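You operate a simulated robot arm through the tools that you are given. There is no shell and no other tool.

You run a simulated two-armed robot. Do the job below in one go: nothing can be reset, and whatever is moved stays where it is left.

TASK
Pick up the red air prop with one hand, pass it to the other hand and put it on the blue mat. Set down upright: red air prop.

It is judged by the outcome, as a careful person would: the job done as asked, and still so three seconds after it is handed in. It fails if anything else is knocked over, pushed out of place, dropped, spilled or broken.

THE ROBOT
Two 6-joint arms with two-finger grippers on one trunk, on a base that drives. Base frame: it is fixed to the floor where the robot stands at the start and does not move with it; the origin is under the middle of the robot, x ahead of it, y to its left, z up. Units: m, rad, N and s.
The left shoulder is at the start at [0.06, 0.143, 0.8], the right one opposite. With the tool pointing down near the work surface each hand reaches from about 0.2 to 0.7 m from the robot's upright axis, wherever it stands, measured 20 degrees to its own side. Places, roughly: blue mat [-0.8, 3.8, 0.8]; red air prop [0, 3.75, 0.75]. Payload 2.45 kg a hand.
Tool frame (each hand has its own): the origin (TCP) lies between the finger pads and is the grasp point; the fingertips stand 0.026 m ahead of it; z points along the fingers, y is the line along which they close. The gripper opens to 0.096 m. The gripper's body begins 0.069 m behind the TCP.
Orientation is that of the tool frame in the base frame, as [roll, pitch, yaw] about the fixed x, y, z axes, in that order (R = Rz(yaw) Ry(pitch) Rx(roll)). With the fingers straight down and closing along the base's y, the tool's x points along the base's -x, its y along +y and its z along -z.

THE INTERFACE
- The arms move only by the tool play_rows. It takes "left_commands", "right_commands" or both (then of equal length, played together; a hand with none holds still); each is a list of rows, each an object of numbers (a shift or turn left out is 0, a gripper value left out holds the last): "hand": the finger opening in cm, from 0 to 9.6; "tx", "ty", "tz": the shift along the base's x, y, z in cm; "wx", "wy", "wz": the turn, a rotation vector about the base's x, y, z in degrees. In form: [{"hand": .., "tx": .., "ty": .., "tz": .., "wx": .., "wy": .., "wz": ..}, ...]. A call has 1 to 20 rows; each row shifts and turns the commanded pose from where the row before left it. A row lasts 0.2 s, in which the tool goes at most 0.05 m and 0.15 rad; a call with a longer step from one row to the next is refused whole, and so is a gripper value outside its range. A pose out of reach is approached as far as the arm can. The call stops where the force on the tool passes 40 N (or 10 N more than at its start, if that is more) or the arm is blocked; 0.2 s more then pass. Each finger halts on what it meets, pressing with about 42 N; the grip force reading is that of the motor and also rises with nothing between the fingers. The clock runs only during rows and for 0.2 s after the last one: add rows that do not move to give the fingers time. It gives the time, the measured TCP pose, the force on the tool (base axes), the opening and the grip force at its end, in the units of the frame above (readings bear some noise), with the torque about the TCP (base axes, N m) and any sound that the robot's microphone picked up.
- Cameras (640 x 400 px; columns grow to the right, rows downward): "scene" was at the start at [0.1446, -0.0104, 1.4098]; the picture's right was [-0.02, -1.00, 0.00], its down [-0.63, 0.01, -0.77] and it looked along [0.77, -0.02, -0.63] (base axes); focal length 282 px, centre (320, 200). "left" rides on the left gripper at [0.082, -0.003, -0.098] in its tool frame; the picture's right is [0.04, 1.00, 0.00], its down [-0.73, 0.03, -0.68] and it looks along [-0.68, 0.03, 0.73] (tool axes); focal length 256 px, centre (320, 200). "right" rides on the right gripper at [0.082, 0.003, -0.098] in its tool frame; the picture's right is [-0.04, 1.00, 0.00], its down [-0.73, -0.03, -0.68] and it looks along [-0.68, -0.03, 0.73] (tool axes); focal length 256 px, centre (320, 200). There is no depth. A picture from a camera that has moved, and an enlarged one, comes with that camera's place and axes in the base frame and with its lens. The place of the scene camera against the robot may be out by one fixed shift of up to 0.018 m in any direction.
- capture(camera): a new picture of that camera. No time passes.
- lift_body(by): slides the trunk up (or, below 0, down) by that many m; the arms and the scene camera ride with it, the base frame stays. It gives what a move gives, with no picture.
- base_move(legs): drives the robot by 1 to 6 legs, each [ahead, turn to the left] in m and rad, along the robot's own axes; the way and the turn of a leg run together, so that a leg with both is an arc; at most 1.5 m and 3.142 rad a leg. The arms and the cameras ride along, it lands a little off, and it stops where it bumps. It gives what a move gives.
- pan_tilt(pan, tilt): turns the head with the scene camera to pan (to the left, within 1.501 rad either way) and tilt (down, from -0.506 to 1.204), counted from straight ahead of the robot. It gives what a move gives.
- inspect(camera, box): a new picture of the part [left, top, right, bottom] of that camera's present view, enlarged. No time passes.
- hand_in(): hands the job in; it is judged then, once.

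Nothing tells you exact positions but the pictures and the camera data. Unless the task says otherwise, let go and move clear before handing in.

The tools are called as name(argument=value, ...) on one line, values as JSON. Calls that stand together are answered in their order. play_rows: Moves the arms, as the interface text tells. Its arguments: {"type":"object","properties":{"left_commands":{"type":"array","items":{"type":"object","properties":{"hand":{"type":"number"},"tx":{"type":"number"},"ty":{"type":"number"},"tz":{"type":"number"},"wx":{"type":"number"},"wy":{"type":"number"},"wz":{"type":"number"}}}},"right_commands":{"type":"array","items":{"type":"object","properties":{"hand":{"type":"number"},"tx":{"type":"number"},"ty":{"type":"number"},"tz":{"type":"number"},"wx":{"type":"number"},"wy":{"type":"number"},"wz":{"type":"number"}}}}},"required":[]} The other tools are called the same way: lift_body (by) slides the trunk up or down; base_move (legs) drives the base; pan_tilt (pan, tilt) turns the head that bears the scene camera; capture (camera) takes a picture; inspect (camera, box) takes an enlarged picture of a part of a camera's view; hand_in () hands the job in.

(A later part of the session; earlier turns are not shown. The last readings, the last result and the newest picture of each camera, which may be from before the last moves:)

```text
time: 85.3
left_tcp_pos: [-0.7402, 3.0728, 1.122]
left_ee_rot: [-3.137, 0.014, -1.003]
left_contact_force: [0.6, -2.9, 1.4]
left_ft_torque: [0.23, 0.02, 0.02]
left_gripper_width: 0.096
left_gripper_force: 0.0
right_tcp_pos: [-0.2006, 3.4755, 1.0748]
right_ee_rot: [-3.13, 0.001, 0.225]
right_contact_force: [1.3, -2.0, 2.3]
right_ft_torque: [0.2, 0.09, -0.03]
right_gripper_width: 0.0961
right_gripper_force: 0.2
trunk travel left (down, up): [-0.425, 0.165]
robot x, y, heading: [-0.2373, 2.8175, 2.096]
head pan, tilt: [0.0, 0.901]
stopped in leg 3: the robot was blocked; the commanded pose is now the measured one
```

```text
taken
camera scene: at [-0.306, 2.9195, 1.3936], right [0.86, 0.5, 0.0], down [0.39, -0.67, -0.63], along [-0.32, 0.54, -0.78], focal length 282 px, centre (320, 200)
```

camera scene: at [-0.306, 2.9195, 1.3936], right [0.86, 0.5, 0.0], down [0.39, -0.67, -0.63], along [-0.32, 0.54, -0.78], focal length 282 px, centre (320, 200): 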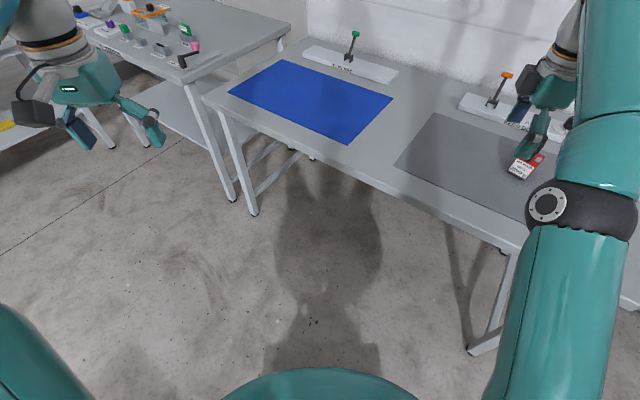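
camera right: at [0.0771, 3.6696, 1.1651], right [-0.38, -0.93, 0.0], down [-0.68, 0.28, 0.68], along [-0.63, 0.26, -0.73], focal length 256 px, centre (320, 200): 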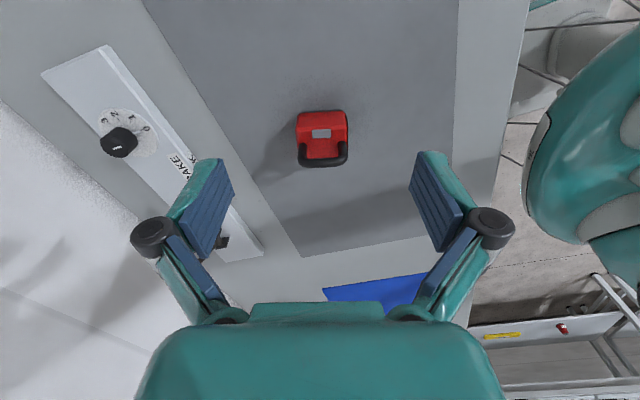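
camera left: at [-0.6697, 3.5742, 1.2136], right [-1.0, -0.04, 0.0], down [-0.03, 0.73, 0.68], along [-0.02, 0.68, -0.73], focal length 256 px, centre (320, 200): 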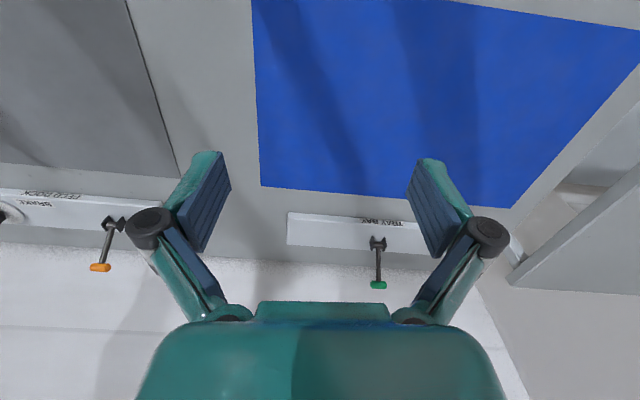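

The reverse stopped early near (-0.24, 2.82). I'll look to both sides and behind for obstacles before moving again.

pan_tilt(pan=1.5, tilt=0.7)

capture(camera="scene")

pan_tilt(pan=-1.5, tilt=0.7)

capture(camera="scene")

```text
time: 86.9
left_tcp_pos: [-0.7426, 3.0821, 1.1167]
left_ee_rot: [-3.139, 0.004, -1.004]
left_contact_force: [0.4, 0.2, 0.0]
left_ft_torque: [-0.02, -0.01, 0.01]
left_gripper_width: 0.0961
left_gripper_force: 0.2
right_tcp_pos: [-0.2032, 3.4843, 1.0671]
right_ee_rot: [3.14, 0.001, 0.225]
right_contact_force: [0.1, -0.1, -0.1]
right_ft_torque: [0.02, -0.02, 0.03]
right_gripper_width: 0.0962
right_gripper_force: 0.0
trunk travel left (down, up): [-0.425, 0.165]
robot x, y, heading: [-0.2378, 2.82, 2.099]
head pan, tilt: [1.499, 0.7]
```

```text
taken
camera scene: at [-0.3475, 2.8266, 1.4085], right [-0.44, 0.9, 0.0], down [0.58, 0.28, -0.76], along [-0.69, -0.34, -0.64], focal length 282 px, centre (320, 200)
```

scene: 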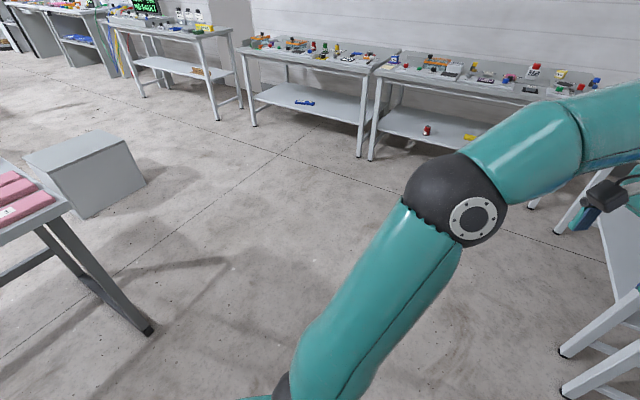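

```text
time: 89.5
left_tcp_pos: [-0.7444, 3.0822, 1.1171]
left_ee_rot: [-3.14, 0.005, -1.006]
left_contact_force: [0.7, -1.0, -0.3]
left_ft_torque: [-0.01, -0.01, 0.0]
left_gripper_width: 0.0958
left_gripper_force: 0.1
right_tcp_pos: [-0.2038, 3.4847, 1.0653]
right_ee_rot: [3.141, -0.001, 0.227]
right_contact_force: [-1.1, -0.5, 0.0]
right_ft_torque: [-0.01, 0.0, -0.04]
right_gripper_width: 0.0958
right_gripper_force: 0.1
trunk travel left (down, up): [-0.425, 0.165]
robot x, y, heading: [-0.2377, 2.8206, 2.096]
head pan, tilt: [-1.499, 0.7]
```

```text
taken
camera scene: at [-0.2012, 2.9121, 1.4085], right [0.57, -0.82, 0.0], down [-0.53, -0.36, -0.76], along [0.63, 0.43, -0.64], focal length 282 px, centre (320, 200)
```

scene: 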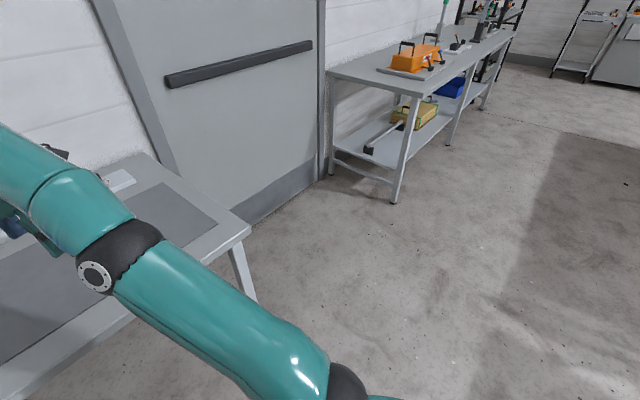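

There is nothing near the base on either side, so I'll continue: turn right, drive forward to about (-0.15, 3.16), then face the bench.

base_move(legs=[[0, -0.39], [0, -0.38]])

```text
time: 92.8
left_tcp_pos: [-0.4121, 3.3579, 1.1178]
left_ee_rot: [3.14, 0.003, -1.78]
left_contact_force: [-0.2, 1.1, -0.5]
left_ft_torque: [-0.02, 0.06, 0.01]
left_gripper_width: 0.0959
left_gripper_force: 0.1
right_tcp_pos: [0.2485, 3.2572, 1.0635]
right_ee_rot: [-3.137, 0.001, -0.556]
right_contact_force: [0.0, 0.3, -0.9]
right_ft_torque: [-0.01, 0.08, -0.01]
right_gripper_width: 0.0958
right_gripper_force: 0.0
trunk travel left (down, up): [-0.425, 0.165]
robot x, y, heading: [-0.2744, 2.8279, 1.339]
head pan, tilt: [-1.499, 0.7]
stopped in leg 2: the robot was blocked; the commanded pose is now the measured one
```

Heading is now 1.34 at (-0.27, 2.83). I'll trim right a little, drive forward 0.35 m and square up.

base_move(legs=[[0, -0.14], [0.35, 0], [0, 0.36]])

pan_tilt(pan=0.0, tilt=0.9)

capture(camera="scene")

capture(camera="right")

```text
time: 94.4
left_tcp_pos: [-0.3269, 3.3896, 1.1189]
left_ee_rot: [-3.138, 0.002, -1.935]
left_contact_force: [0.8, 0.1, 0.1]
left_ft_torque: [-0.04, 0.0, -0.04]
left_gripper_width: 0.0959
left_gripper_force: 0.1
right_tcp_pos: [0.3107, 3.1856, 1.0651]
right_ee_rot: [-3.134, -0.002, -0.709]
right_contact_force: [-0.5, -0.3, -0.2]
right_ft_torque: [-0.02, -0.01, 0.01]
right_gripper_width: 0.096
right_gripper_force: 0.0
trunk travel left (down, up): [-0.425, 0.165]
robot x, y, heading: [-0.2782, 2.8481, 1.17]
head pan, tilt: [-1.499, 0.7]
stopped in leg 2: the robot was blocked; the commanded pose is now the measured one
```

```text
time: 96.0
left_tcp_pos: [-0.3258, 3.3873, 1.1183]
left_ee_rot: [-3.137, 0.005, -1.935]
left_contact_force: [0.8, -0.5, -0.5]
left_ft_torque: [0.02, 0.01, 0.0]
left_gripper_width: 0.0962
left_gripper_force: 0.1
right_tcp_pos: [0.3108, 3.1846, 1.0658]
right_ee_rot: [-3.133, 0.0, -0.71]
right_contact_force: [1.2, -0.4, -0.1]
right_ft_torque: [-0.01, 0.02, 0.02]
right_gripper_width: 0.0959
right_gripper_force: 0.1
trunk travel left (down, up): [-0.425, 0.165]
robot x, y, heading: [-0.2722, 2.8399, 1.166]
head pan, tilt: [0.0, 0.901]
```

```text
taken
camera scene: at [-0.2233, 2.9607, 1.3923], right [0.92, -0.39, 0.0], down [-0.31, -0.72, -0.62], along [0.24, 0.57, -0.78], focal length 282 px, centre (320, 200)
```

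scene: 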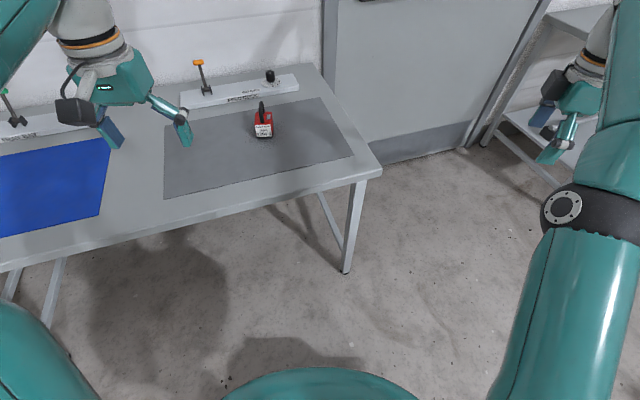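

```text
taken
camera right: at [0.3707, 3.1279, 1.1649], right [-0.68, -0.73, -0.01], down [-0.54, 0.5, 0.68], along [-0.49, 0.47, -0.73], focal length 256 px, centre (320, 200)
```

right: 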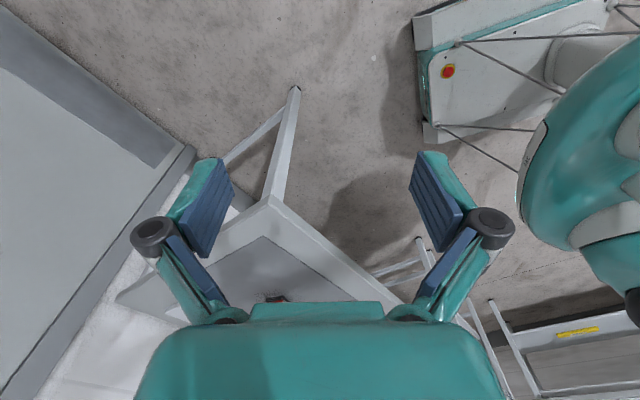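

The right camera shows my base is a box about 0.5 m wide, and there are thin dark lines around it. I'll zoom in there to see what may be blocking the drive.

inspect(camera="right", box=[380, 0, 640, 200])

inspect(camera="right", box=[380, 180, 640, 400])

capture(camera="left")

```text
2.00 times, centred on (510, 100) of right
camera zoom: at [0.3707, 3.1279, 1.1649], right [-0.68, -0.73, -0.01], down [-0.54, 0.5, 0.68], along [-0.49, 0.47, -0.73], focal length 512 px, centre (-60, 400)
```

zoom: 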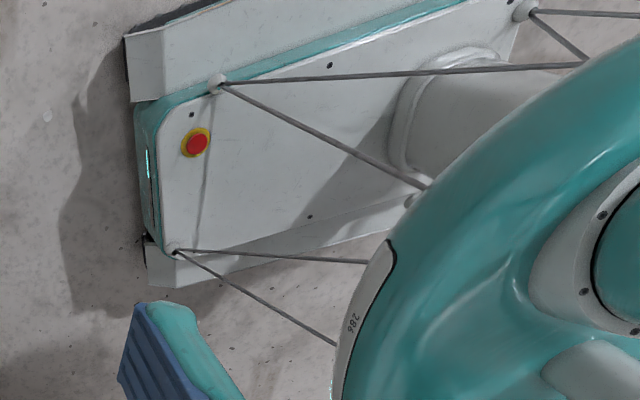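

```text
1.82 times, centred on (510, 290) of right
camera zoom: at [0.3707, 3.1279, 1.1649], right [-0.68, -0.73, -0.01], down [-0.54, 0.5, 0.68], along [-0.49, 0.47, -0.73], focal length 465 px, centre (-26, 36)
```

zoom: 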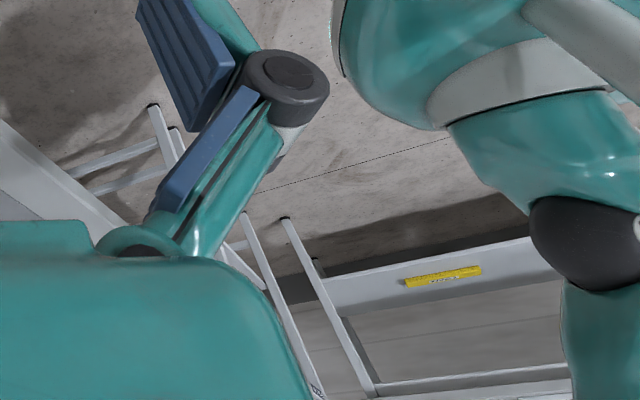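

```text
taken
camera left: at [-0.3522, 3.3096, 1.217], right [-0.95, 0.32, 0.0], down [0.23, 0.69, 0.68], along [0.22, 0.65, -0.73], focal length 256 px, centre (320, 200)
```

left: 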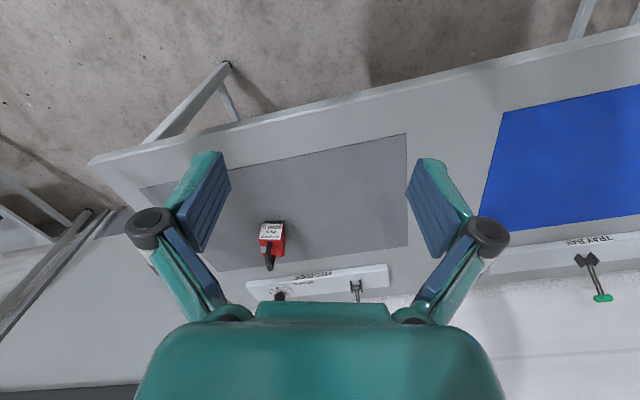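

The lines are just struts on my own base, and nothing touches it. I'll try again with a single forward leg.

base_move(legs=[[0.25, 0]])

```text
time: 97.8
left_tcp_pos: [-0.2232, 3.6213, 1.1198]
left_ee_rot: [-3.137, 0.005, -1.935]
left_contact_force: [0.0, 0.4, 1.3]
left_ft_torque: [0.01, 0.01, 0.03]
left_gripper_width: 0.0961
left_gripper_force: 0.0
right_tcp_pos: [0.4115, 3.4157, 1.065]
right_ee_rot: [-3.133, -0.001, -0.714]
right_contact_force: [0.6, 0.8, 0.5]
right_ft_torque: [-0.02, 0.03, 0.01]
right_gripper_width: 0.0961
right_gripper_force: 0.0
trunk travel left (down, up): [-0.425, 0.165]
robot x, y, heading: [-0.1779, 3.073, 1.16]
head pan, tilt: [0.0, 0.901]
```

That worked: the robot is at (-0.18, 3.07). I'll turn left to face the bench squarely.

base_move(legs=[[0, 0.41]])

capture(camera="scene")

capture(camera="right")

```text
time: 99.3
left_tcp_pos: [-0.3886, 3.5768, 1.12]
left_ee_rot: [-3.137, 0.007, -1.621]
left_contact_force: [-0.9, -1.1, -0.6]
left_ft_torque: [0.04, -0.03, -0.05]
left_gripper_width: 0.0959
left_gripper_force: 0.0
right_tcp_pos: [0.281, 3.5798, 1.0682]
right_ee_rot: [-3.128, 0.0, -0.4]
right_contact_force: [-0.8, 0.2, 0.4]
right_ft_torque: [-0.02, 0.0, 0.02]
right_gripper_width: 0.0961
right_gripper_force: 0.0
trunk travel left (down, up): [-0.425, 0.165]
robot x, y, heading: [-0.165, 3.0747, 1.479]
head pan, tilt: [0.0, 0.901]
stopped in leg 1: the robot was blocked; the commanded pose is now the measured one
```

```text
taken
camera scene: at [-0.151, 3.2015, 1.3924], right [1.0, -0.09, 0.0], down [-0.07, -0.78, -0.62], along [0.06, 0.62, -0.78], focal length 282 px, centre (320, 200)
```

scene: 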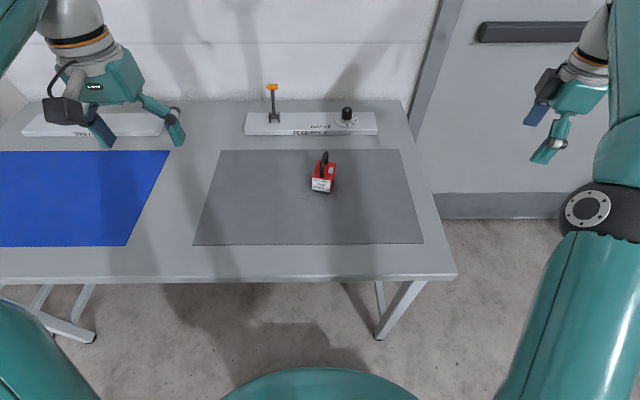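

```text
taken
camera right: at [0.354, 3.5435, 1.1671], right [-0.43, -0.91, -0.01], down [-0.67, 0.3, 0.68], along [-0.61, 0.3, -0.73], focal length 256 px, centre (320, 200)
```

right: 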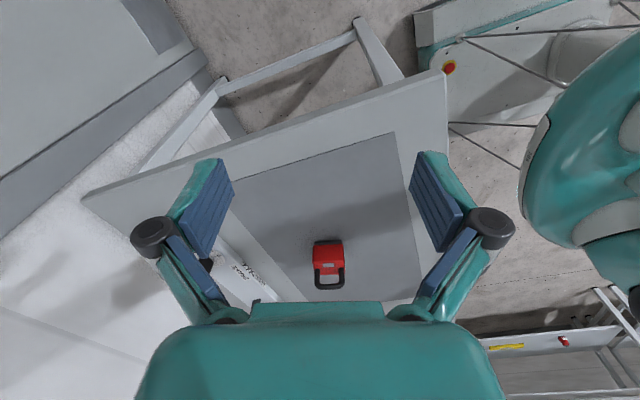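

I'm at (-0.165, 3.075), nearly square to the bench, with the prop about 0.66 m ahead. I'll move forward 0.09 m to get it comfortably in reach.

base_move(legs=[[0.09, 0]])

capture(camera="scene")

```text
time: 100.4
left_tcp_pos: [-0.3798, 3.6707, 1.1184]
left_ee_rot: [-3.139, 0.003, -1.621]
left_contact_force: [0.2, 0.9, -1.0]
left_ft_torque: [-0.06, 0.03, -0.02]
left_gripper_width: 0.0963
left_gripper_force: 0.0
right_tcp_pos: [0.2883, 3.6735, 1.0678]
right_ee_rot: [-3.128, 0.0, -0.399]
right_contact_force: [0.2, 0.2, -0.3]
right_ft_torque: [-0.04, -0.01, 0.01]
right_gripper_width: 0.096
right_gripper_force: 0.0
trunk travel left (down, up): [-0.425, 0.165]
robot x, y, heading: [-0.1517, 3.1665, 1.479]
head pan, tilt: [0.0, 0.901]
```

```text
taken
camera scene: at [-0.1422, 3.2955, 1.392], right [1.0, -0.09, 0.0], down [-0.07, -0.78, -0.62], along [0.06, 0.62, -0.79], focal length 282 px, centre (320, 200)
```

scene: 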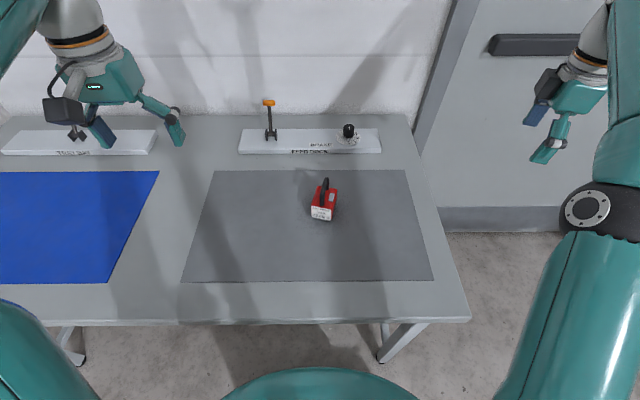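

The base is in place. Now I'll bring the right hand to a pre-grasp to the right of and above the prop, with the tool tilted 40 degrees pointing left-down and the fingers set to close front-to-back on the body.

play_rows(right_commands=[{"tx": -3.46, "ty": 0.37, "tz": 0, "wx": -0.72, "wy": 0.3, "wz": 4.56, "hand": 9.6}, {"tx": -3.46, "ty": 0.37, "tz": -1.0, "wx": 1.794, "wy": 5.425}, {"tx": -3.46, "ty": 0.37, "tz": -1.0, "wx": 1.794, "wy": 5.425}, {"tx": -3.46, "ty": 0.37, "tz": -1.0, "wx": 1.794, "wy": 5.425}, {"tx": -3.46, "ty": 0.37, "tz": -1.0, "wx": 1.794, "wy": 5.425}, {"tx": -3.46, "ty": 0.37, "tz": -1.0, "wx": 1.794, "wy": 5.425}, {"tx": -3.46, "ty": 0.37, "tz": -1.0, "wx": 1.794, "wy": 5.425}, {"tx": -3.46, "ty": 0.37, "tz": -1.0, "wx": 1.794, "wy": 5.425}, {}, {}])

capture(camera="right")

capture(camera="scene")

```text
time: 102.6
left_tcp_pos: [-0.3809, 3.6689, 1.1207]
left_ee_rot: [-3.138, 0.003, -1.621]
left_contact_force: [0.2, 0.0, 1.3]
left_ft_torque: [-0.01, -0.04, 0.02]
left_gripper_width: 0.0957
left_gripper_force: 0.1
right_tcp_pos: [0.0099, 3.7005, 0.9984]
right_ee_rot: [-3.14, 0.697, -0.319]
right_contact_force: [0.4, -0.5, 0.7]
right_ft_torque: [0.03, -0.03, 0.01]
right_gripper_width: 0.096
right_gripper_force: 0.1
trunk travel left (down, up): [-0.425, 0.165]
robot x, y, heading: [-0.1536, 3.1672, 1.485]
head pan, tilt: [0.0, 0.901]
```

```text
taken
camera right: at [0.129, 3.6579, 1.022], right [-0.34, -0.94, 0.03], down [-0.11, 0.07, 0.99], along [-0.93, 0.34, -0.13], focal length 256 px, centre (320, 200)
```

right: 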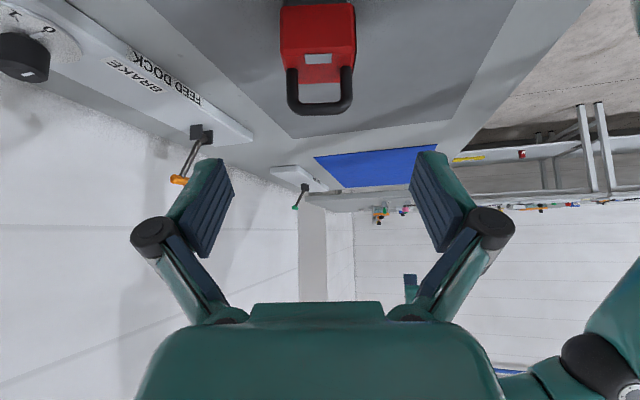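

```text
taken
camera scene: at [-0.1424, 3.2932, 1.3923], right [1.0, -0.09, 0.0], down [-0.07, -0.78, -0.62], along [0.06, 0.62, -0.78], focal length 282 px, centre (320, 200)
```

scene: 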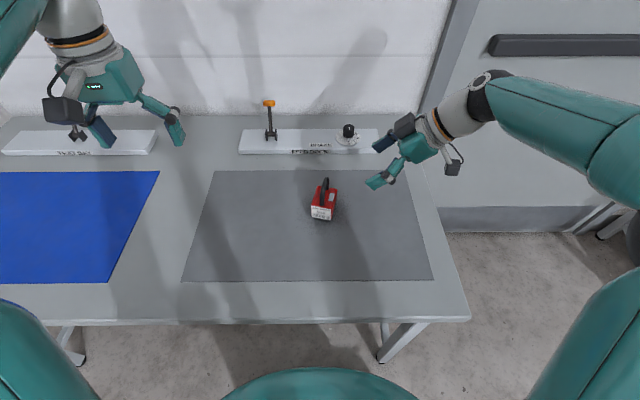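

The tool is aligned at 40 degrees tilt and the handle is centered between the fingers to within about 1 mm. I'll move onto the approach line, 12 cm short of the grasp point.

play_rows(right_commands=[{"tx": -1.165, "ty": 0.535, "tz": -3.325}, {"tx": -1.165, "ty": 0.535, "tz": -3.325}, {}, {}])

capture(camera="right")

inspect(camera="scene", box=[260, 120, 420, 240])

```text
time: 103.6
left_tcp_pos: [-0.3814, 3.6691, 1.1209]
left_ee_rot: [-3.136, 0.005, -1.619]
left_contact_force: [0.0, 0.9, 0.2]
left_ft_torque: [0.03, 0.01, -0.02]
left_gripper_width: 0.0958
left_gripper_force: 0.1
right_tcp_pos: [-0.0136, 3.7124, 0.9333]
right_ee_rot: [-3.141, 0.698, -0.32]
right_contact_force: [-0.6, 0.9, 0.2]
right_ft_torque: [-0.01, 0.03, -0.03]
right_gripper_width: 0.0958
right_gripper_force: 0.1
trunk travel left (down, up): [-0.425, 0.165]
robot x, y, heading: [-0.1534, 3.1657, 1.477]
head pan, tilt: [0.0, 0.901]
```

```text
taken
camera right: at [0.1063, 3.6695, 0.9551], right [-0.34, -0.94, 0.03], down [-0.11, 0.07, 0.99], along [-0.93, 0.34, -0.13], focal length 256 px, centre (320, 200)
```

right: 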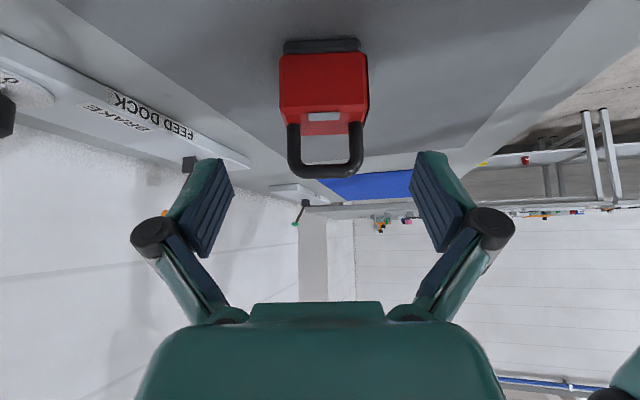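

```text
3.33 times, centred on (340, 180) of scene
camera zoom: at [-0.1425, 3.2933, 1.3923], right [1.0, -0.09, 0.0], down [-0.07, -0.78, -0.62], along [0.06, 0.62, -0.78], focal length 940 px, centre (253, 267)
```

zoom: 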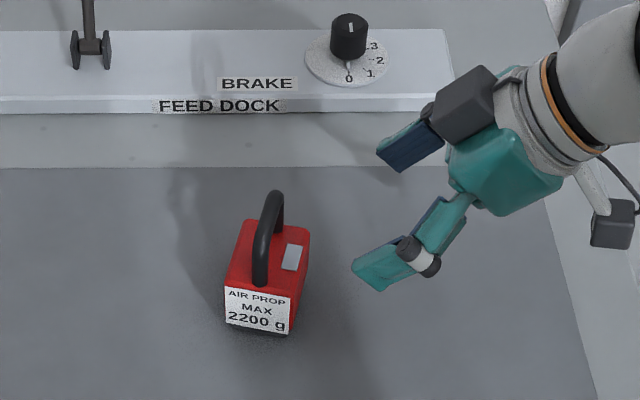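

The prop sits squarely between the open fingers; its body spans about z 0.805 to 0.866. I'll advance along the tool axis to the grasp point at z about 0.846.

play_rows(right_commands=[{"tx": -1.472, "ty": 0.422, "tz": -1.746}, {"tx": -1.472, "ty": 0.422, "tz": -1.746}, {"tx": -1.472, "ty": 0.422, "tz": -1.746}, {"tx": -1.472, "ty": 0.422, "tz": -1.746}, {"tx": -1.472, "ty": 0.422, "tz": -1.746}, {}, {}])

capture(camera="right")

inspect(camera="scene", box=[260, 120, 420, 240])

```text
time: 105.2
left_tcp_pos: [-0.3811, 3.668, 1.1215]
left_ee_rot: [-3.139, 0.006, -1.622]
left_contact_force: [0.9, -0.4, -0.3]
left_ft_torque: [0.0, -0.01, 0.03]
left_gripper_width: 0.0959
left_gripper_force: 0.1
right_tcp_pos: [-0.0861, 3.7325, 0.8449]
right_ee_rot: [3.141, 0.699, -0.32]
right_contact_force: [0.2, 0.0, -0.2]
right_ft_torque: [0.02, 0.01, 0.0]
right_gripper_width: 0.0961
right_gripper_force: 0.0
trunk travel left (down, up): [-0.425, 0.165]
robot x, y, heading: [-0.1536, 3.1659, 1.48]
head pan, tilt: [0.0, 0.901]
```

```text
taken
camera right: at [0.0326, 3.6901, 0.8676], right [-0.34, -0.94, 0.03], down [-0.11, 0.07, 0.99], along [-0.93, 0.34, -0.13], focal length 256 px, centre (320, 200)
```

right: 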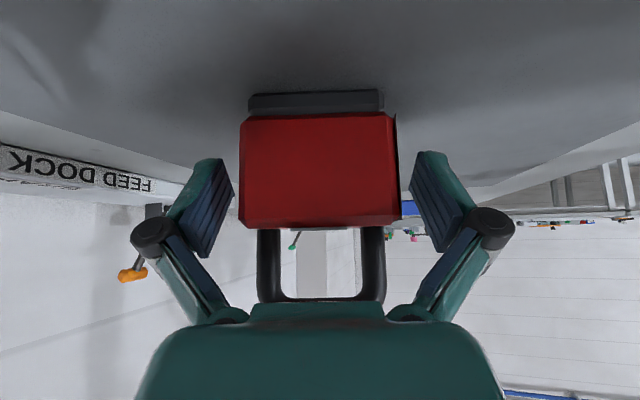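

```text
3.33 times, centred on (340, 180) of scene
camera zoom: at [-0.1424, 3.2933, 1.3923], right [1.0, -0.09, 0.0], down [-0.07, -0.78, -0.62], along [0.06, 0.62, -0.78], focal length 940 px, centre (253, 267)
```

zoom: 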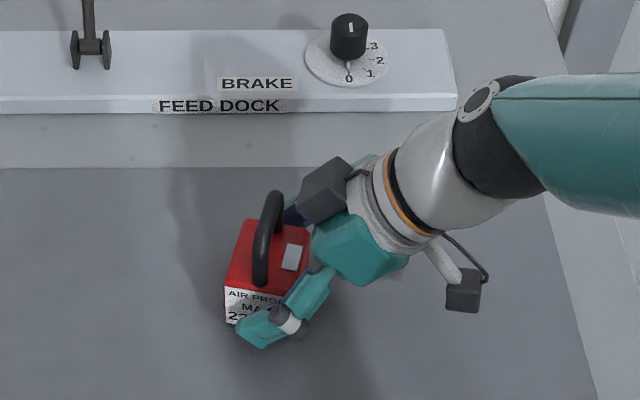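

The fingers straddle the front and back faces of the body, well centered. I'll close the right gripper.

play_rows(right_commands=[{"hand": 0}, {"hand": 0}, {"hand": 0}, {"hand": 0}, {"hand": 0}])

capture(camera="right")

inspect(camera="scene", box=[260, 120, 420, 240])

```text
time: 106.4
left_tcp_pos: [-0.38, 3.67, 1.1205]
left_ee_rot: [-3.138, 0.006, -1.621]
left_contact_force: [-0.3, -0.2, 1.0]
left_ft_torque: [0.0, 0.02, 0.0]
left_gripper_width: 0.0961
left_gripper_force: 0.0
right_tcp_pos: [-0.0859, 3.7328, 0.8446]
right_ee_rot: [-3.141, 0.697, -0.319]
right_contact_force: [1.3, 2.2, 1.3]
right_ft_torque: [0.16, -0.11, -0.04]
right_gripper_width: 0.0674
right_gripper_force: 42.3
trunk travel left (down, up): [-0.425, 0.165]
robot x, y, heading: [-0.1533, 3.1672, 1.48]
head pan, tilt: [0.0, 0.901]
```

```text
taken
camera right: at [0.0329, 3.6902, 0.868], right [-0.34, -0.94, 0.03], down [-0.11, 0.07, 0.99], along [-0.93, 0.34, -0.13], focal length 256 px, centre (320, 200)
```

right: 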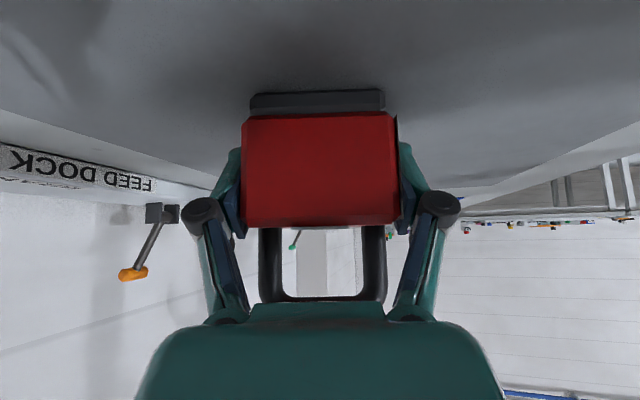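

```text
3.33 times, centred on (340, 180) of scene
camera zoom: at [-0.1424, 3.2932, 1.3923], right [1.0, -0.09, 0.0], down [-0.07, -0.78, -0.62], along [0.06, 0.62, -0.78], focal length 940 px, centre (253, 267)
```

zoom: 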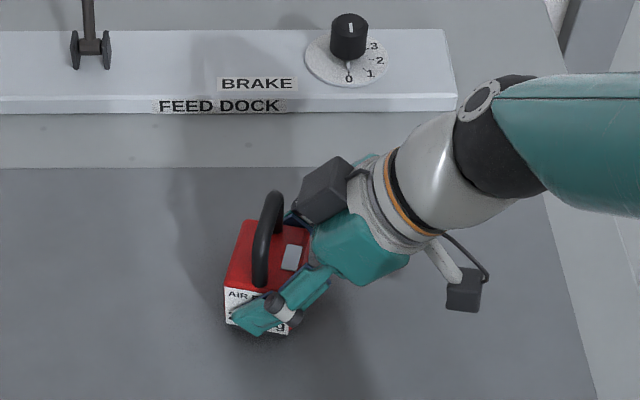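

The body is gripped at 6.7 cm with full grip force. I'll lift slowly a few centimetres and check the weight and that it doesn't slip.

play_rows(right_commands=[{"tz": 0.5}, {"tz": 1.0}, {"tz": 1.0}, {"tz": 1.0}, {"tz": 0.5}, {}, {}])

capture(camera="right")

inspect(camera="scene", box=[260, 120, 420, 240])

```text
time: 108.0
left_tcp_pos: [-0.3798, 3.6694, 1.1198]
left_ee_rot: [-3.138, 0.006, -1.622]
left_contact_force: [0.1, 0.3, -0.9]
left_ft_torque: [-0.02, -0.03, -0.04]
left_gripper_width: 0.0962
left_gripper_force: 0.0
right_tcp_pos: [-0.0859, 3.7327, 0.8833]
right_ee_rot: [-3.141, 0.699, -0.319]
right_contact_force: [0.5, 0.5, -2.7]
right_ft_torque: [0.0, 0.0, -0.01]
right_gripper_width: 0.0674
right_gripper_force: 42.2
trunk travel left (down, up): [-0.425, 0.165]
robot x, y, heading: [-0.1556, 3.1627, 1.478]
head pan, tilt: [0.0, 0.901]
```

```text
taken
camera right: at [0.0332, 3.6906, 0.9077], right [-0.34, -0.94, 0.03], down [-0.11, 0.07, 0.99], along [-0.93, 0.34, -0.13], focal length 256 px, centre (320, 200)
```

right: 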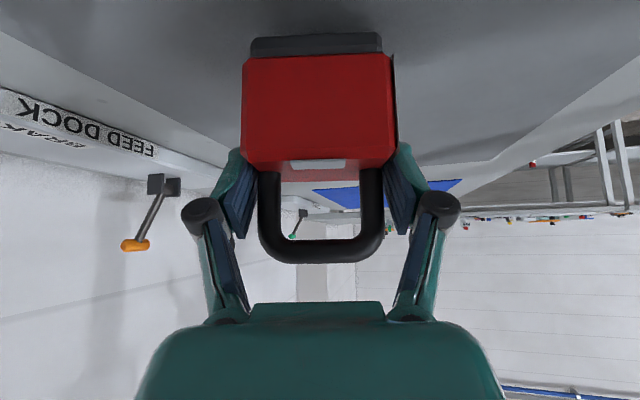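

```text
3.33 times, centred on (340, 180) of scene
camera zoom: at [-0.1424, 3.2934, 1.3923], right [1.0, -0.09, 0.0], down [-0.07, -0.78, -0.62], along [0.06, 0.62, -0.78], focal length 940 px, centre (253, 267)
```

zoom: 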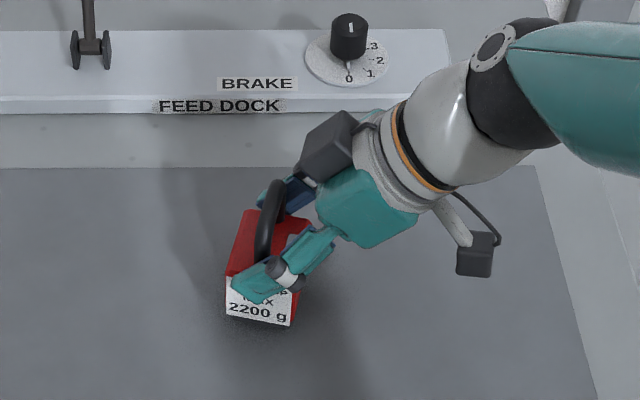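

The hand rose 3.9 cm but the prop seems to have risen only about 1 cm, so it may have slipped or tilted in the grip. I'll take a closer look before going on.

inspect(camera="scene", box=[295, 160, 375, 220])

inspect(camera="right", box=[200, 0, 440, 180])

capture(camera="left")

```text
6.67 times, centred on (335, 190) of scene
camera zoom: at [-0.1424, 3.2934, 1.3923], right [1.0, -0.09, 0.0], down [-0.07, -0.78, -0.62], along [0.06, 0.62, -0.78], focal length 1881 px, centre (220, 267)
```

zoom: 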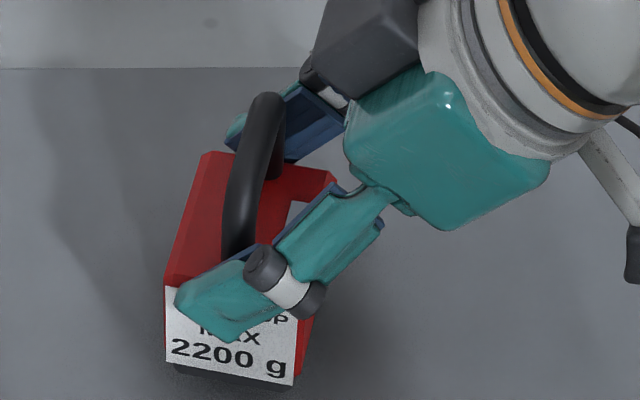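

```text
2.22 times, centred on (320, 90) of right
camera zoom: at [0.0332, 3.6906, 0.9077], right [-0.34, -0.94, 0.03], down [-0.11, 0.07, 0.99], along [-0.93, 0.34, -0.13], focal length 569 px, centre (320, 444)
```

zoom: 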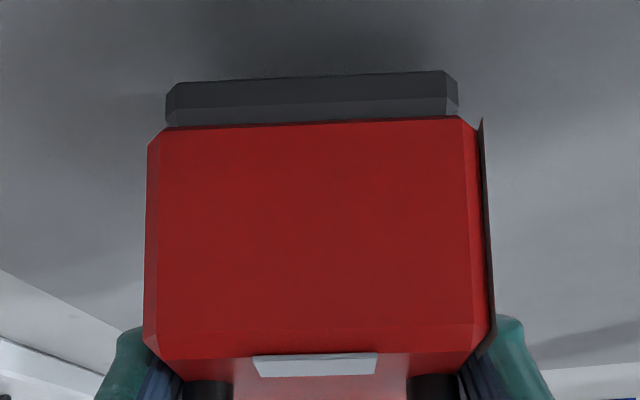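

```text
taken
camera left: at [-0.3819, 3.587, 1.2182], right [-1.0, 0.01, 0.0], down [0.01, 0.73, 0.68], along [0.01, 0.68, -0.73], focal length 256 px, centre (320, 200)
```

left: 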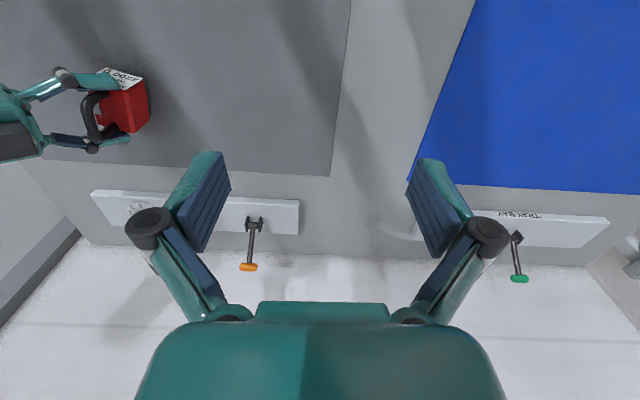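

The prop appears to hang about 1 cm above the pad, held by the upper part of its body. I'll wait briefly and re-check whether it is creeping in the grip.

play_rows(right_commands=[{}, {}, {}, {}, {}])

inspect(camera="right", box=[200, 0, 440, 180])

inspect(camera="left", box=[60, 50, 180, 170])

```text
time: 109.2
left_tcp_pos: [-0.3792, 3.6681, 1.121]
left_ee_rot: [-3.138, 0.006, -1.621]
left_contact_force: [0.1, 0.1, -0.4]
left_ft_torque: [0.02, -0.01, 0.01]
left_gripper_width: 0.096
left_gripper_force: 0.0
right_tcp_pos: [-0.0849, 3.7327, 0.8824]
right_ee_rot: [3.141, 0.699, -0.319]
right_contact_force: [-1.4, 0.8, -3.0]
right_ft_torque: [0.05, -0.02, 0.01]
right_gripper_width: 0.0672
right_gripper_force: 41.7
trunk travel left (down, up): [-0.425, 0.165]
robot x, y, heading: [-0.1519, 3.166, 1.477]
head pan, tilt: [0.0, 0.901]
```

```text
2.22 times, centred on (320, 90) of right
camera zoom: at [0.0332, 3.6906, 0.9076], right [-0.34, -0.94, 0.03], down [-0.11, 0.07, 0.99], along [-0.93, 0.34, -0.13], focal length 569 px, centre (320, 444)
```

zoom: 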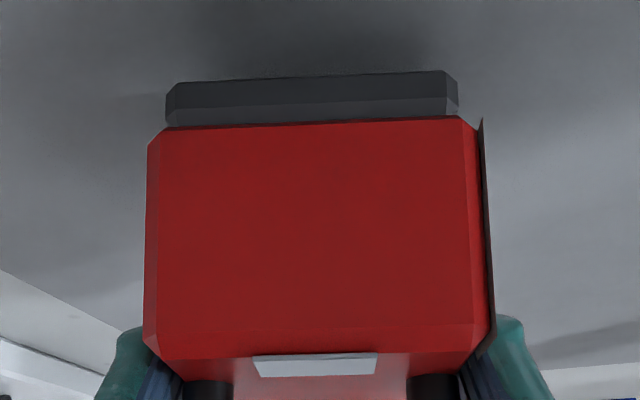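

```text
3.33 times, centred on (120, 110) of left
camera zoom: at [-0.3819, 3.5871, 1.2182], right [-1.0, 0.01, 0.0], down [0.01, 0.73, 0.68], along [0.01, 0.68, -0.73], focal length 853 px, centre (987, 500)
```

zoom: 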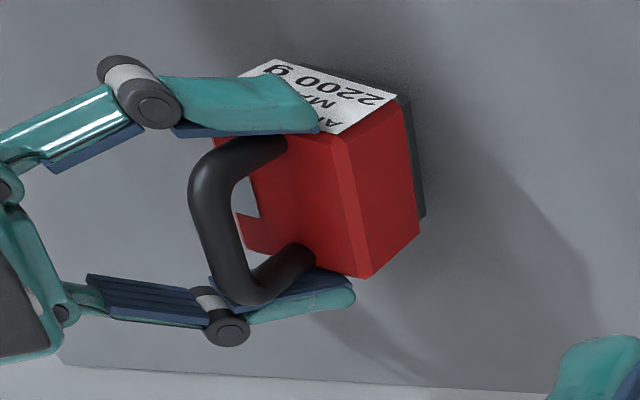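

The grip is steady and the load reads only about 3 N, but the fingers now hold only the top of the body. I'll lower it back gently until it touches the pad, then regrasp lower.

play_rows(right_commands=[{"tz": -0.3}, {"tz": -0.3}, {"tz": -0.2}, {}])

inspect(camera="right", box=[200, 0, 440, 180])

```text
time: 110.2
left_tcp_pos: [-0.3812, 3.6689, 1.1213]
left_ee_rot: [-3.138, 0.006, -1.622]
left_contact_force: [0.1, -0.1, -0.5]
left_ft_torque: [-0.01, -0.02, 0.0]
left_gripper_width: 0.0961
left_gripper_force: 0.0
right_tcp_pos: [-0.0862, 3.7338, 0.8762]
right_ee_rot: [-3.14, 0.699, -0.319]
right_contact_force: [-0.6, 0.1, -2.1]
right_ft_torque: [0.01, 0.02, 0.0]
right_gripper_width: 0.0674
right_gripper_force: 42.1
trunk travel left (down, up): [-0.425, 0.165]
robot x, y, heading: [-0.1556, 3.1649, 1.478]
head pan, tilt: [0.0, 0.901]
```

```text
2.22 times, centred on (320, 90) of right
camera zoom: at [0.0331, 3.6906, 0.8995], right [-0.34, -0.94, 0.03], down [-0.11, 0.07, 0.99], along [-0.93, 0.34, -0.13], focal length 569 px, centre (320, 444)
```

zoom: 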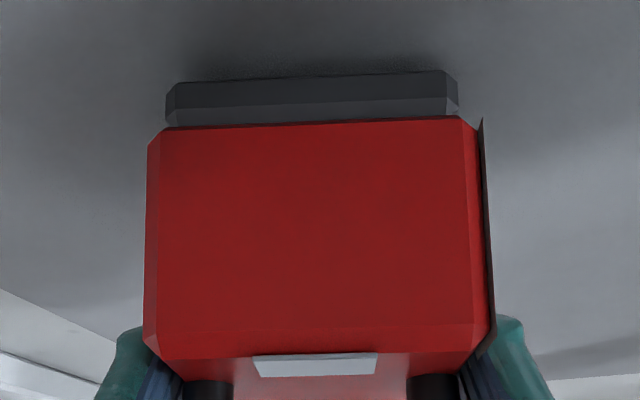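

The prop moves with the hand, so it was hanging free. I'll keep lowering in small steps until it touches down.

play_rows(right_commands=[{"tz": -0.2}, {"tz": -0.2}, {}])

inspect(camera="right", box=[200, 0, 440, 180])

```text
time: 111.0
left_tcp_pos: [-0.3803, 3.6692, 1.1216]
left_ee_rot: [-3.139, 0.005, -1.622]
left_contact_force: [0.5, 0.3, 0.5]
left_ft_torque: [0.0, 0.01, 0.02]
left_gripper_width: 0.0958
left_gripper_force: 0.1
right_tcp_pos: [-0.0857, 3.7334, 0.8729]
right_ee_rot: [-3.141, 0.698, -0.318]
right_contact_force: [0.3, -0.8, 2.4]
right_ft_torque: [0.08, -0.1, 0.01]
right_gripper_width: 0.0674
right_gripper_force: 41.8
trunk travel left (down, up): [-0.425, 0.165]
robot x, y, heading: [-0.1522, 3.1673, 1.479]
head pan, tilt: [0.0, 0.901]
```

```text
2.22 times, centred on (320, 90) of right
camera zoom: at [0.0332, 3.6905, 0.8964], right [-0.34, -0.94, 0.02], down [-0.11, 0.07, 0.99], along [-0.93, 0.34, -0.13], focal length 569 px, centre (320, 444)
```

zoom: 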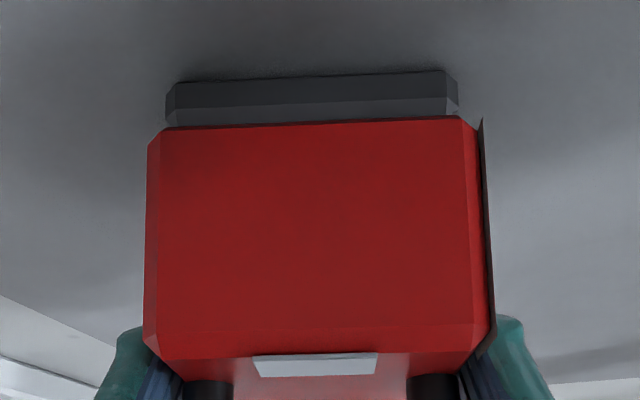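

The prop is resting on the pad again. I'll open, go down to the original grasp height, and regrip.

play_rows(right_commands=[{"hand": 9.6}, {"hand": 9.6}, {"hand": 9.6}, {"tz": -1.0}, {"tz": -1.0}, {"tz": -0.9}, {}])

capture(camera="right")

```text
time: 112.6
left_tcp_pos: [-0.3809, 3.6692, 1.1207]
left_ee_rot: [-3.139, 0.005, -1.622]
left_contact_force: [0.1, 0.2, 0.6]
left_ft_torque: [0.0, -0.01, 0.01]
left_gripper_width: 0.0961
left_gripper_force: 0.1
right_tcp_pos: [-0.084, 3.7339, 0.8444]
right_ee_rot: [3.14, 0.698, -0.32]
right_contact_force: [-0.1, 0.5, -0.2]
right_ft_torque: [-0.02, -0.04, 0.01]
right_gripper_width: 0.0957
right_gripper_force: 0.0
trunk travel left (down, up): [-0.425, 0.165]
robot x, y, heading: [-0.1539, 3.1658, 1.479]
head pan, tilt: [0.0, 0.901]
```

```text
taken
camera right: at [0.0335, 3.6905, 0.8665], right [-0.34, -0.94, 0.03], down [-0.11, 0.07, 0.99], along [-0.93, 0.34, -0.13], focal length 256 px, centre (320, 200)
```

right: 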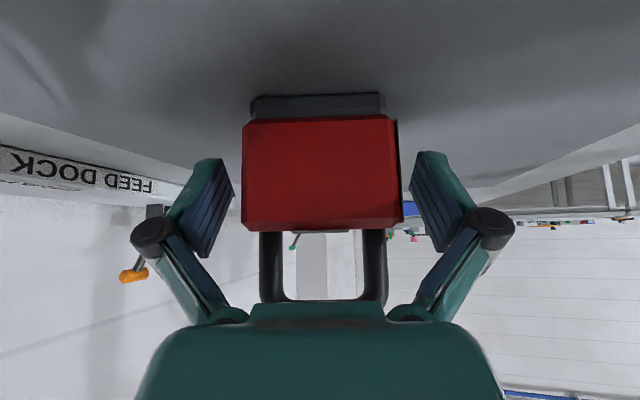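

The pose matches the first grasp. I'll nudge slightly deeper (4 mm left and 3 mm down), close, and lift very slowly.

play_rows(right_commands=[{"tx": -0.38, "ty": 0.12, "tz": -0.3}, {}, {"hand": 0}, {"hand": 0}, {"hand": 0}, {"hand": 0}, {"hand": 0}, {"hand": 0}])

play_rows(right_commands=[{"tz": 0.1}, {"tz": 0.1}, {"tz": 0.1}, {"tz": 0.1}, {"tz": 0.1}, {}])

capture(camera="right")

```text
time: 114.4
left_tcp_pos: [-0.3802, 3.6695, 1.121]
left_ee_rot: [-3.138, 0.005, -1.621]
left_contact_force: [0.2, -0.2, -0.5]
left_ft_torque: [0.02, -0.01, 0.03]
left_gripper_width: 0.0958
left_gripper_force: 0.0
right_tcp_pos: [-0.0894, 3.7352, 0.8417]
right_ee_rot: [3.141, 0.699, -0.32]
right_contact_force: [-1.2, 0.3, 0.8]
right_ft_torque: [0.14, 0.07, 0.03]
right_gripper_width: 0.0672
right_gripper_force: 42.1
trunk travel left (down, up): [-0.425, 0.165]
robot x, y, heading: [-0.1538, 3.1627, 1.48]
head pan, tilt: [0.0, 0.901]
```

```text
time: 115.8
left_tcp_pos: [-0.3806, 3.6687, 1.1211]
left_ee_rot: [-3.137, 0.007, -1.62]
left_contact_force: [0.5, -0.4, -0.1]
left_ft_torque: [0.0, 0.01, 0.0]
left_gripper_width: 0.0962
left_gripper_force: 0.1
right_tcp_pos: [-0.0897, 3.7341, 0.8459]
right_ee_rot: [-3.141, 0.698, -0.32]
right_contact_force: [0.1, 0.1, -2.4]
right_ft_torque: [0.02, -0.02, 0.01]
right_gripper_width: 0.0677
right_gripper_force: 42.2
trunk travel left (down, up): [-0.425, 0.165]
robot x, y, heading: [-0.154, 3.1622, 1.478]
head pan, tilt: [0.0, 0.901]
```

```text
taken
camera right: at [0.0297, 3.6919, 0.8686], right [-0.34, -0.94, 0.03], down [-0.11, 0.07, 0.99], along [-0.93, 0.34, -0.13], focal length 256 px, centre (320, 200)
```

right: 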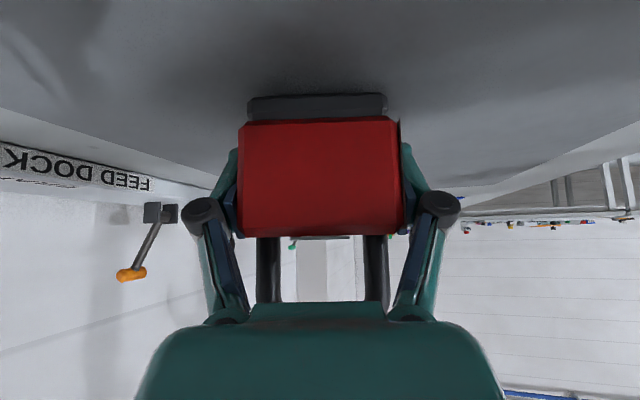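

The load of about 2.4 N is now on the hand after a 5 mm lift. I'll keep lifting slowly and compare the prop's place in the wrist view.

play_rows(right_commands=[{"tz": 0.2}, {"tz": 0.2}, {"tz": 0.2}, {"tz": 0.2}, {"tz": 0.2}, {"tz": 0.3}, {"tz": 0.3}, {"tz": 0.3}, {}])

capture(camera="right")

```text
time: 117.8
left_tcp_pos: [-0.3803, 3.6704, 1.1203]
left_ee_rot: [-3.137, 0.005, -1.622]
left_contact_force: [-0.9, 0.1, -0.4]
left_ft_torque: [-0.01, -0.02, 0.02]
left_gripper_width: 0.0959
left_gripper_force: 0.0
right_tcp_pos: [-0.0891, 3.7337, 0.8648]
right_ee_rot: [3.141, 0.698, -0.318]
right_contact_force: [-0.1, -0.3, -2.4]
right_ft_torque: [0.0, 0.02, 0.02]
right_gripper_width: 0.0673
right_gripper_force: 42.2
trunk travel left (down, up): [-0.425, 0.165]
robot x, y, heading: [-0.1497, 3.1643, 1.472]
head pan, tilt: [0.0, 0.901]
```

```text
taken
camera right: at [0.0292, 3.6917, 0.8879], right [-0.34, -0.94, 0.03], down [-0.11, 0.07, 0.99], along [-0.93, 0.34, -0.13], focal length 256 px, centre (320, 200)
```

right: 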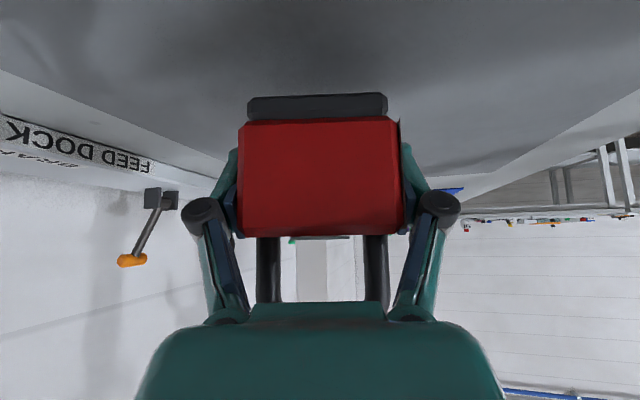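

No slip this time: the prop stays in the same place in the wrist view. I'll raise it slowly to about z 1.0 while turning the left hand so its camera faces left and its fingers close front-to-back, ready to take the handle.

play_rows(right_commands=[{"tz": 0.3}, {"tz": 0.4}, {"tz": 0.6}, {"tz": 0.7}, {"tz": 0.8}, {"tz": 0.8}, {"tz": 0.8}, {"tz": 0.8}, {"tz": 0.8}, {"tz": 0.8}, {"tz": 0.8}, {"tz": 0.8}, {"tz": 0.8}, {"tz": 0.8}, {"tz": 0.8}, {"tz": 0.7}, {"tz": 0.5}, {"tz": 0.3}, {}], left_commands=[{"wz": -7.68, "hand": 9.6}, {"wz": -7.68}, {"wz": -7.68}, {"wz": -7.68}, {"wz": -7.68}, {"wz": -7.68}, {"wz": -7.68}, {"wz": -7.68}, {"wz": -7.68}, {"wz": -7.68}, {"wz": -7.68}, {"wz": -7.68}, {}, {}, {}, {}, {}, {}, {}])

capture(camera="right")

capture(camera="left")

capture(camera="scene")

```text
time: 121.8
left_tcp_pos: [-0.3806, 3.6689, 1.1198]
left_ee_rot: [-3.137, 0.006, 3.052]
left_contact_force: [-0.3, 0.1, 0.3]
left_ft_torque: [0.05, 0.0, 0.0]
left_gripper_width: 0.0959
left_gripper_force: 0.0
right_tcp_pos: [-0.0897, 3.7347, 0.9884]
right_ee_rot: [3.141, 0.699, -0.321]
right_contact_force: [0.0, -0.9, -2.2]
right_ft_torque: [-0.03, 0.0, 0.03]
right_gripper_width: 0.0674
right_gripper_force: 41.9
trunk travel left (down, up): [-0.425, 0.165]
robot x, y, heading: [-0.1514, 3.163, 1.477]
head pan, tilt: [0.0, 0.901]
```

```text
taken
camera right: at [0.0296, 3.6916, 1.0109], right [-0.34, -0.94, 0.03], down [-0.11, 0.07, 0.99], along [-0.93, 0.34, -0.13], focal length 256 px, centre (320, 200)
```

right: 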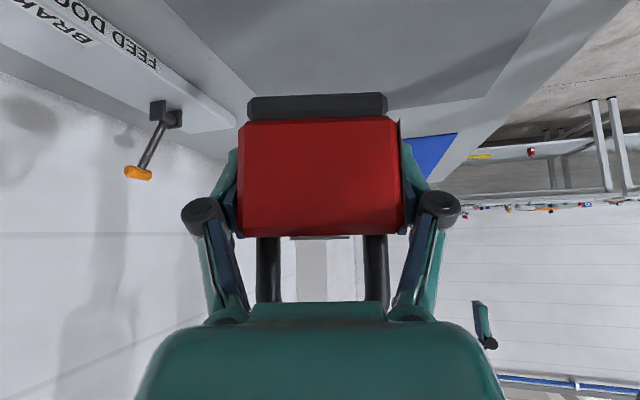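

```text
taken
camera left: at [-0.4625, 3.6736, 1.2181], right [0.05, 1.0, 0.0], down [0.73, -0.03, 0.68], along [0.68, -0.04, -0.73], focal length 256 px, centre (320, 200)
```

left: 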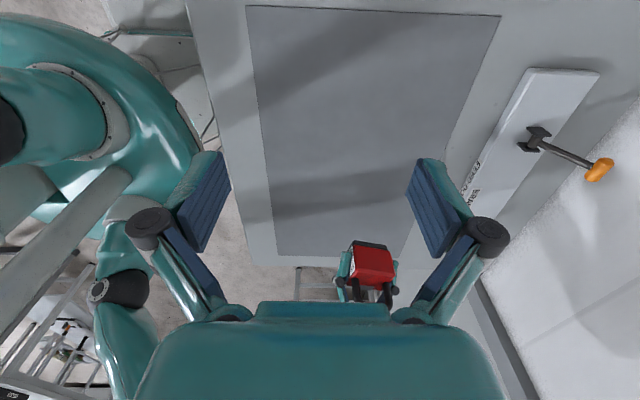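

```text
taken
camera scene: at [-0.1424, 3.2934, 1.3923], right [1.0, -0.09, 0.0], down [-0.07, -0.78, -0.62], along [0.06, 0.62, -0.78], focal length 282 px, centre (320, 200)
```

scene: 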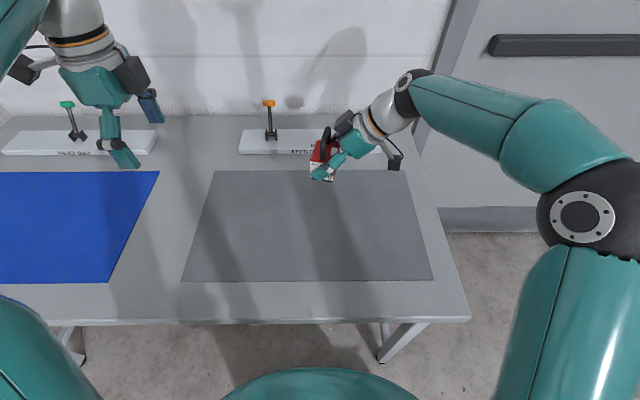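

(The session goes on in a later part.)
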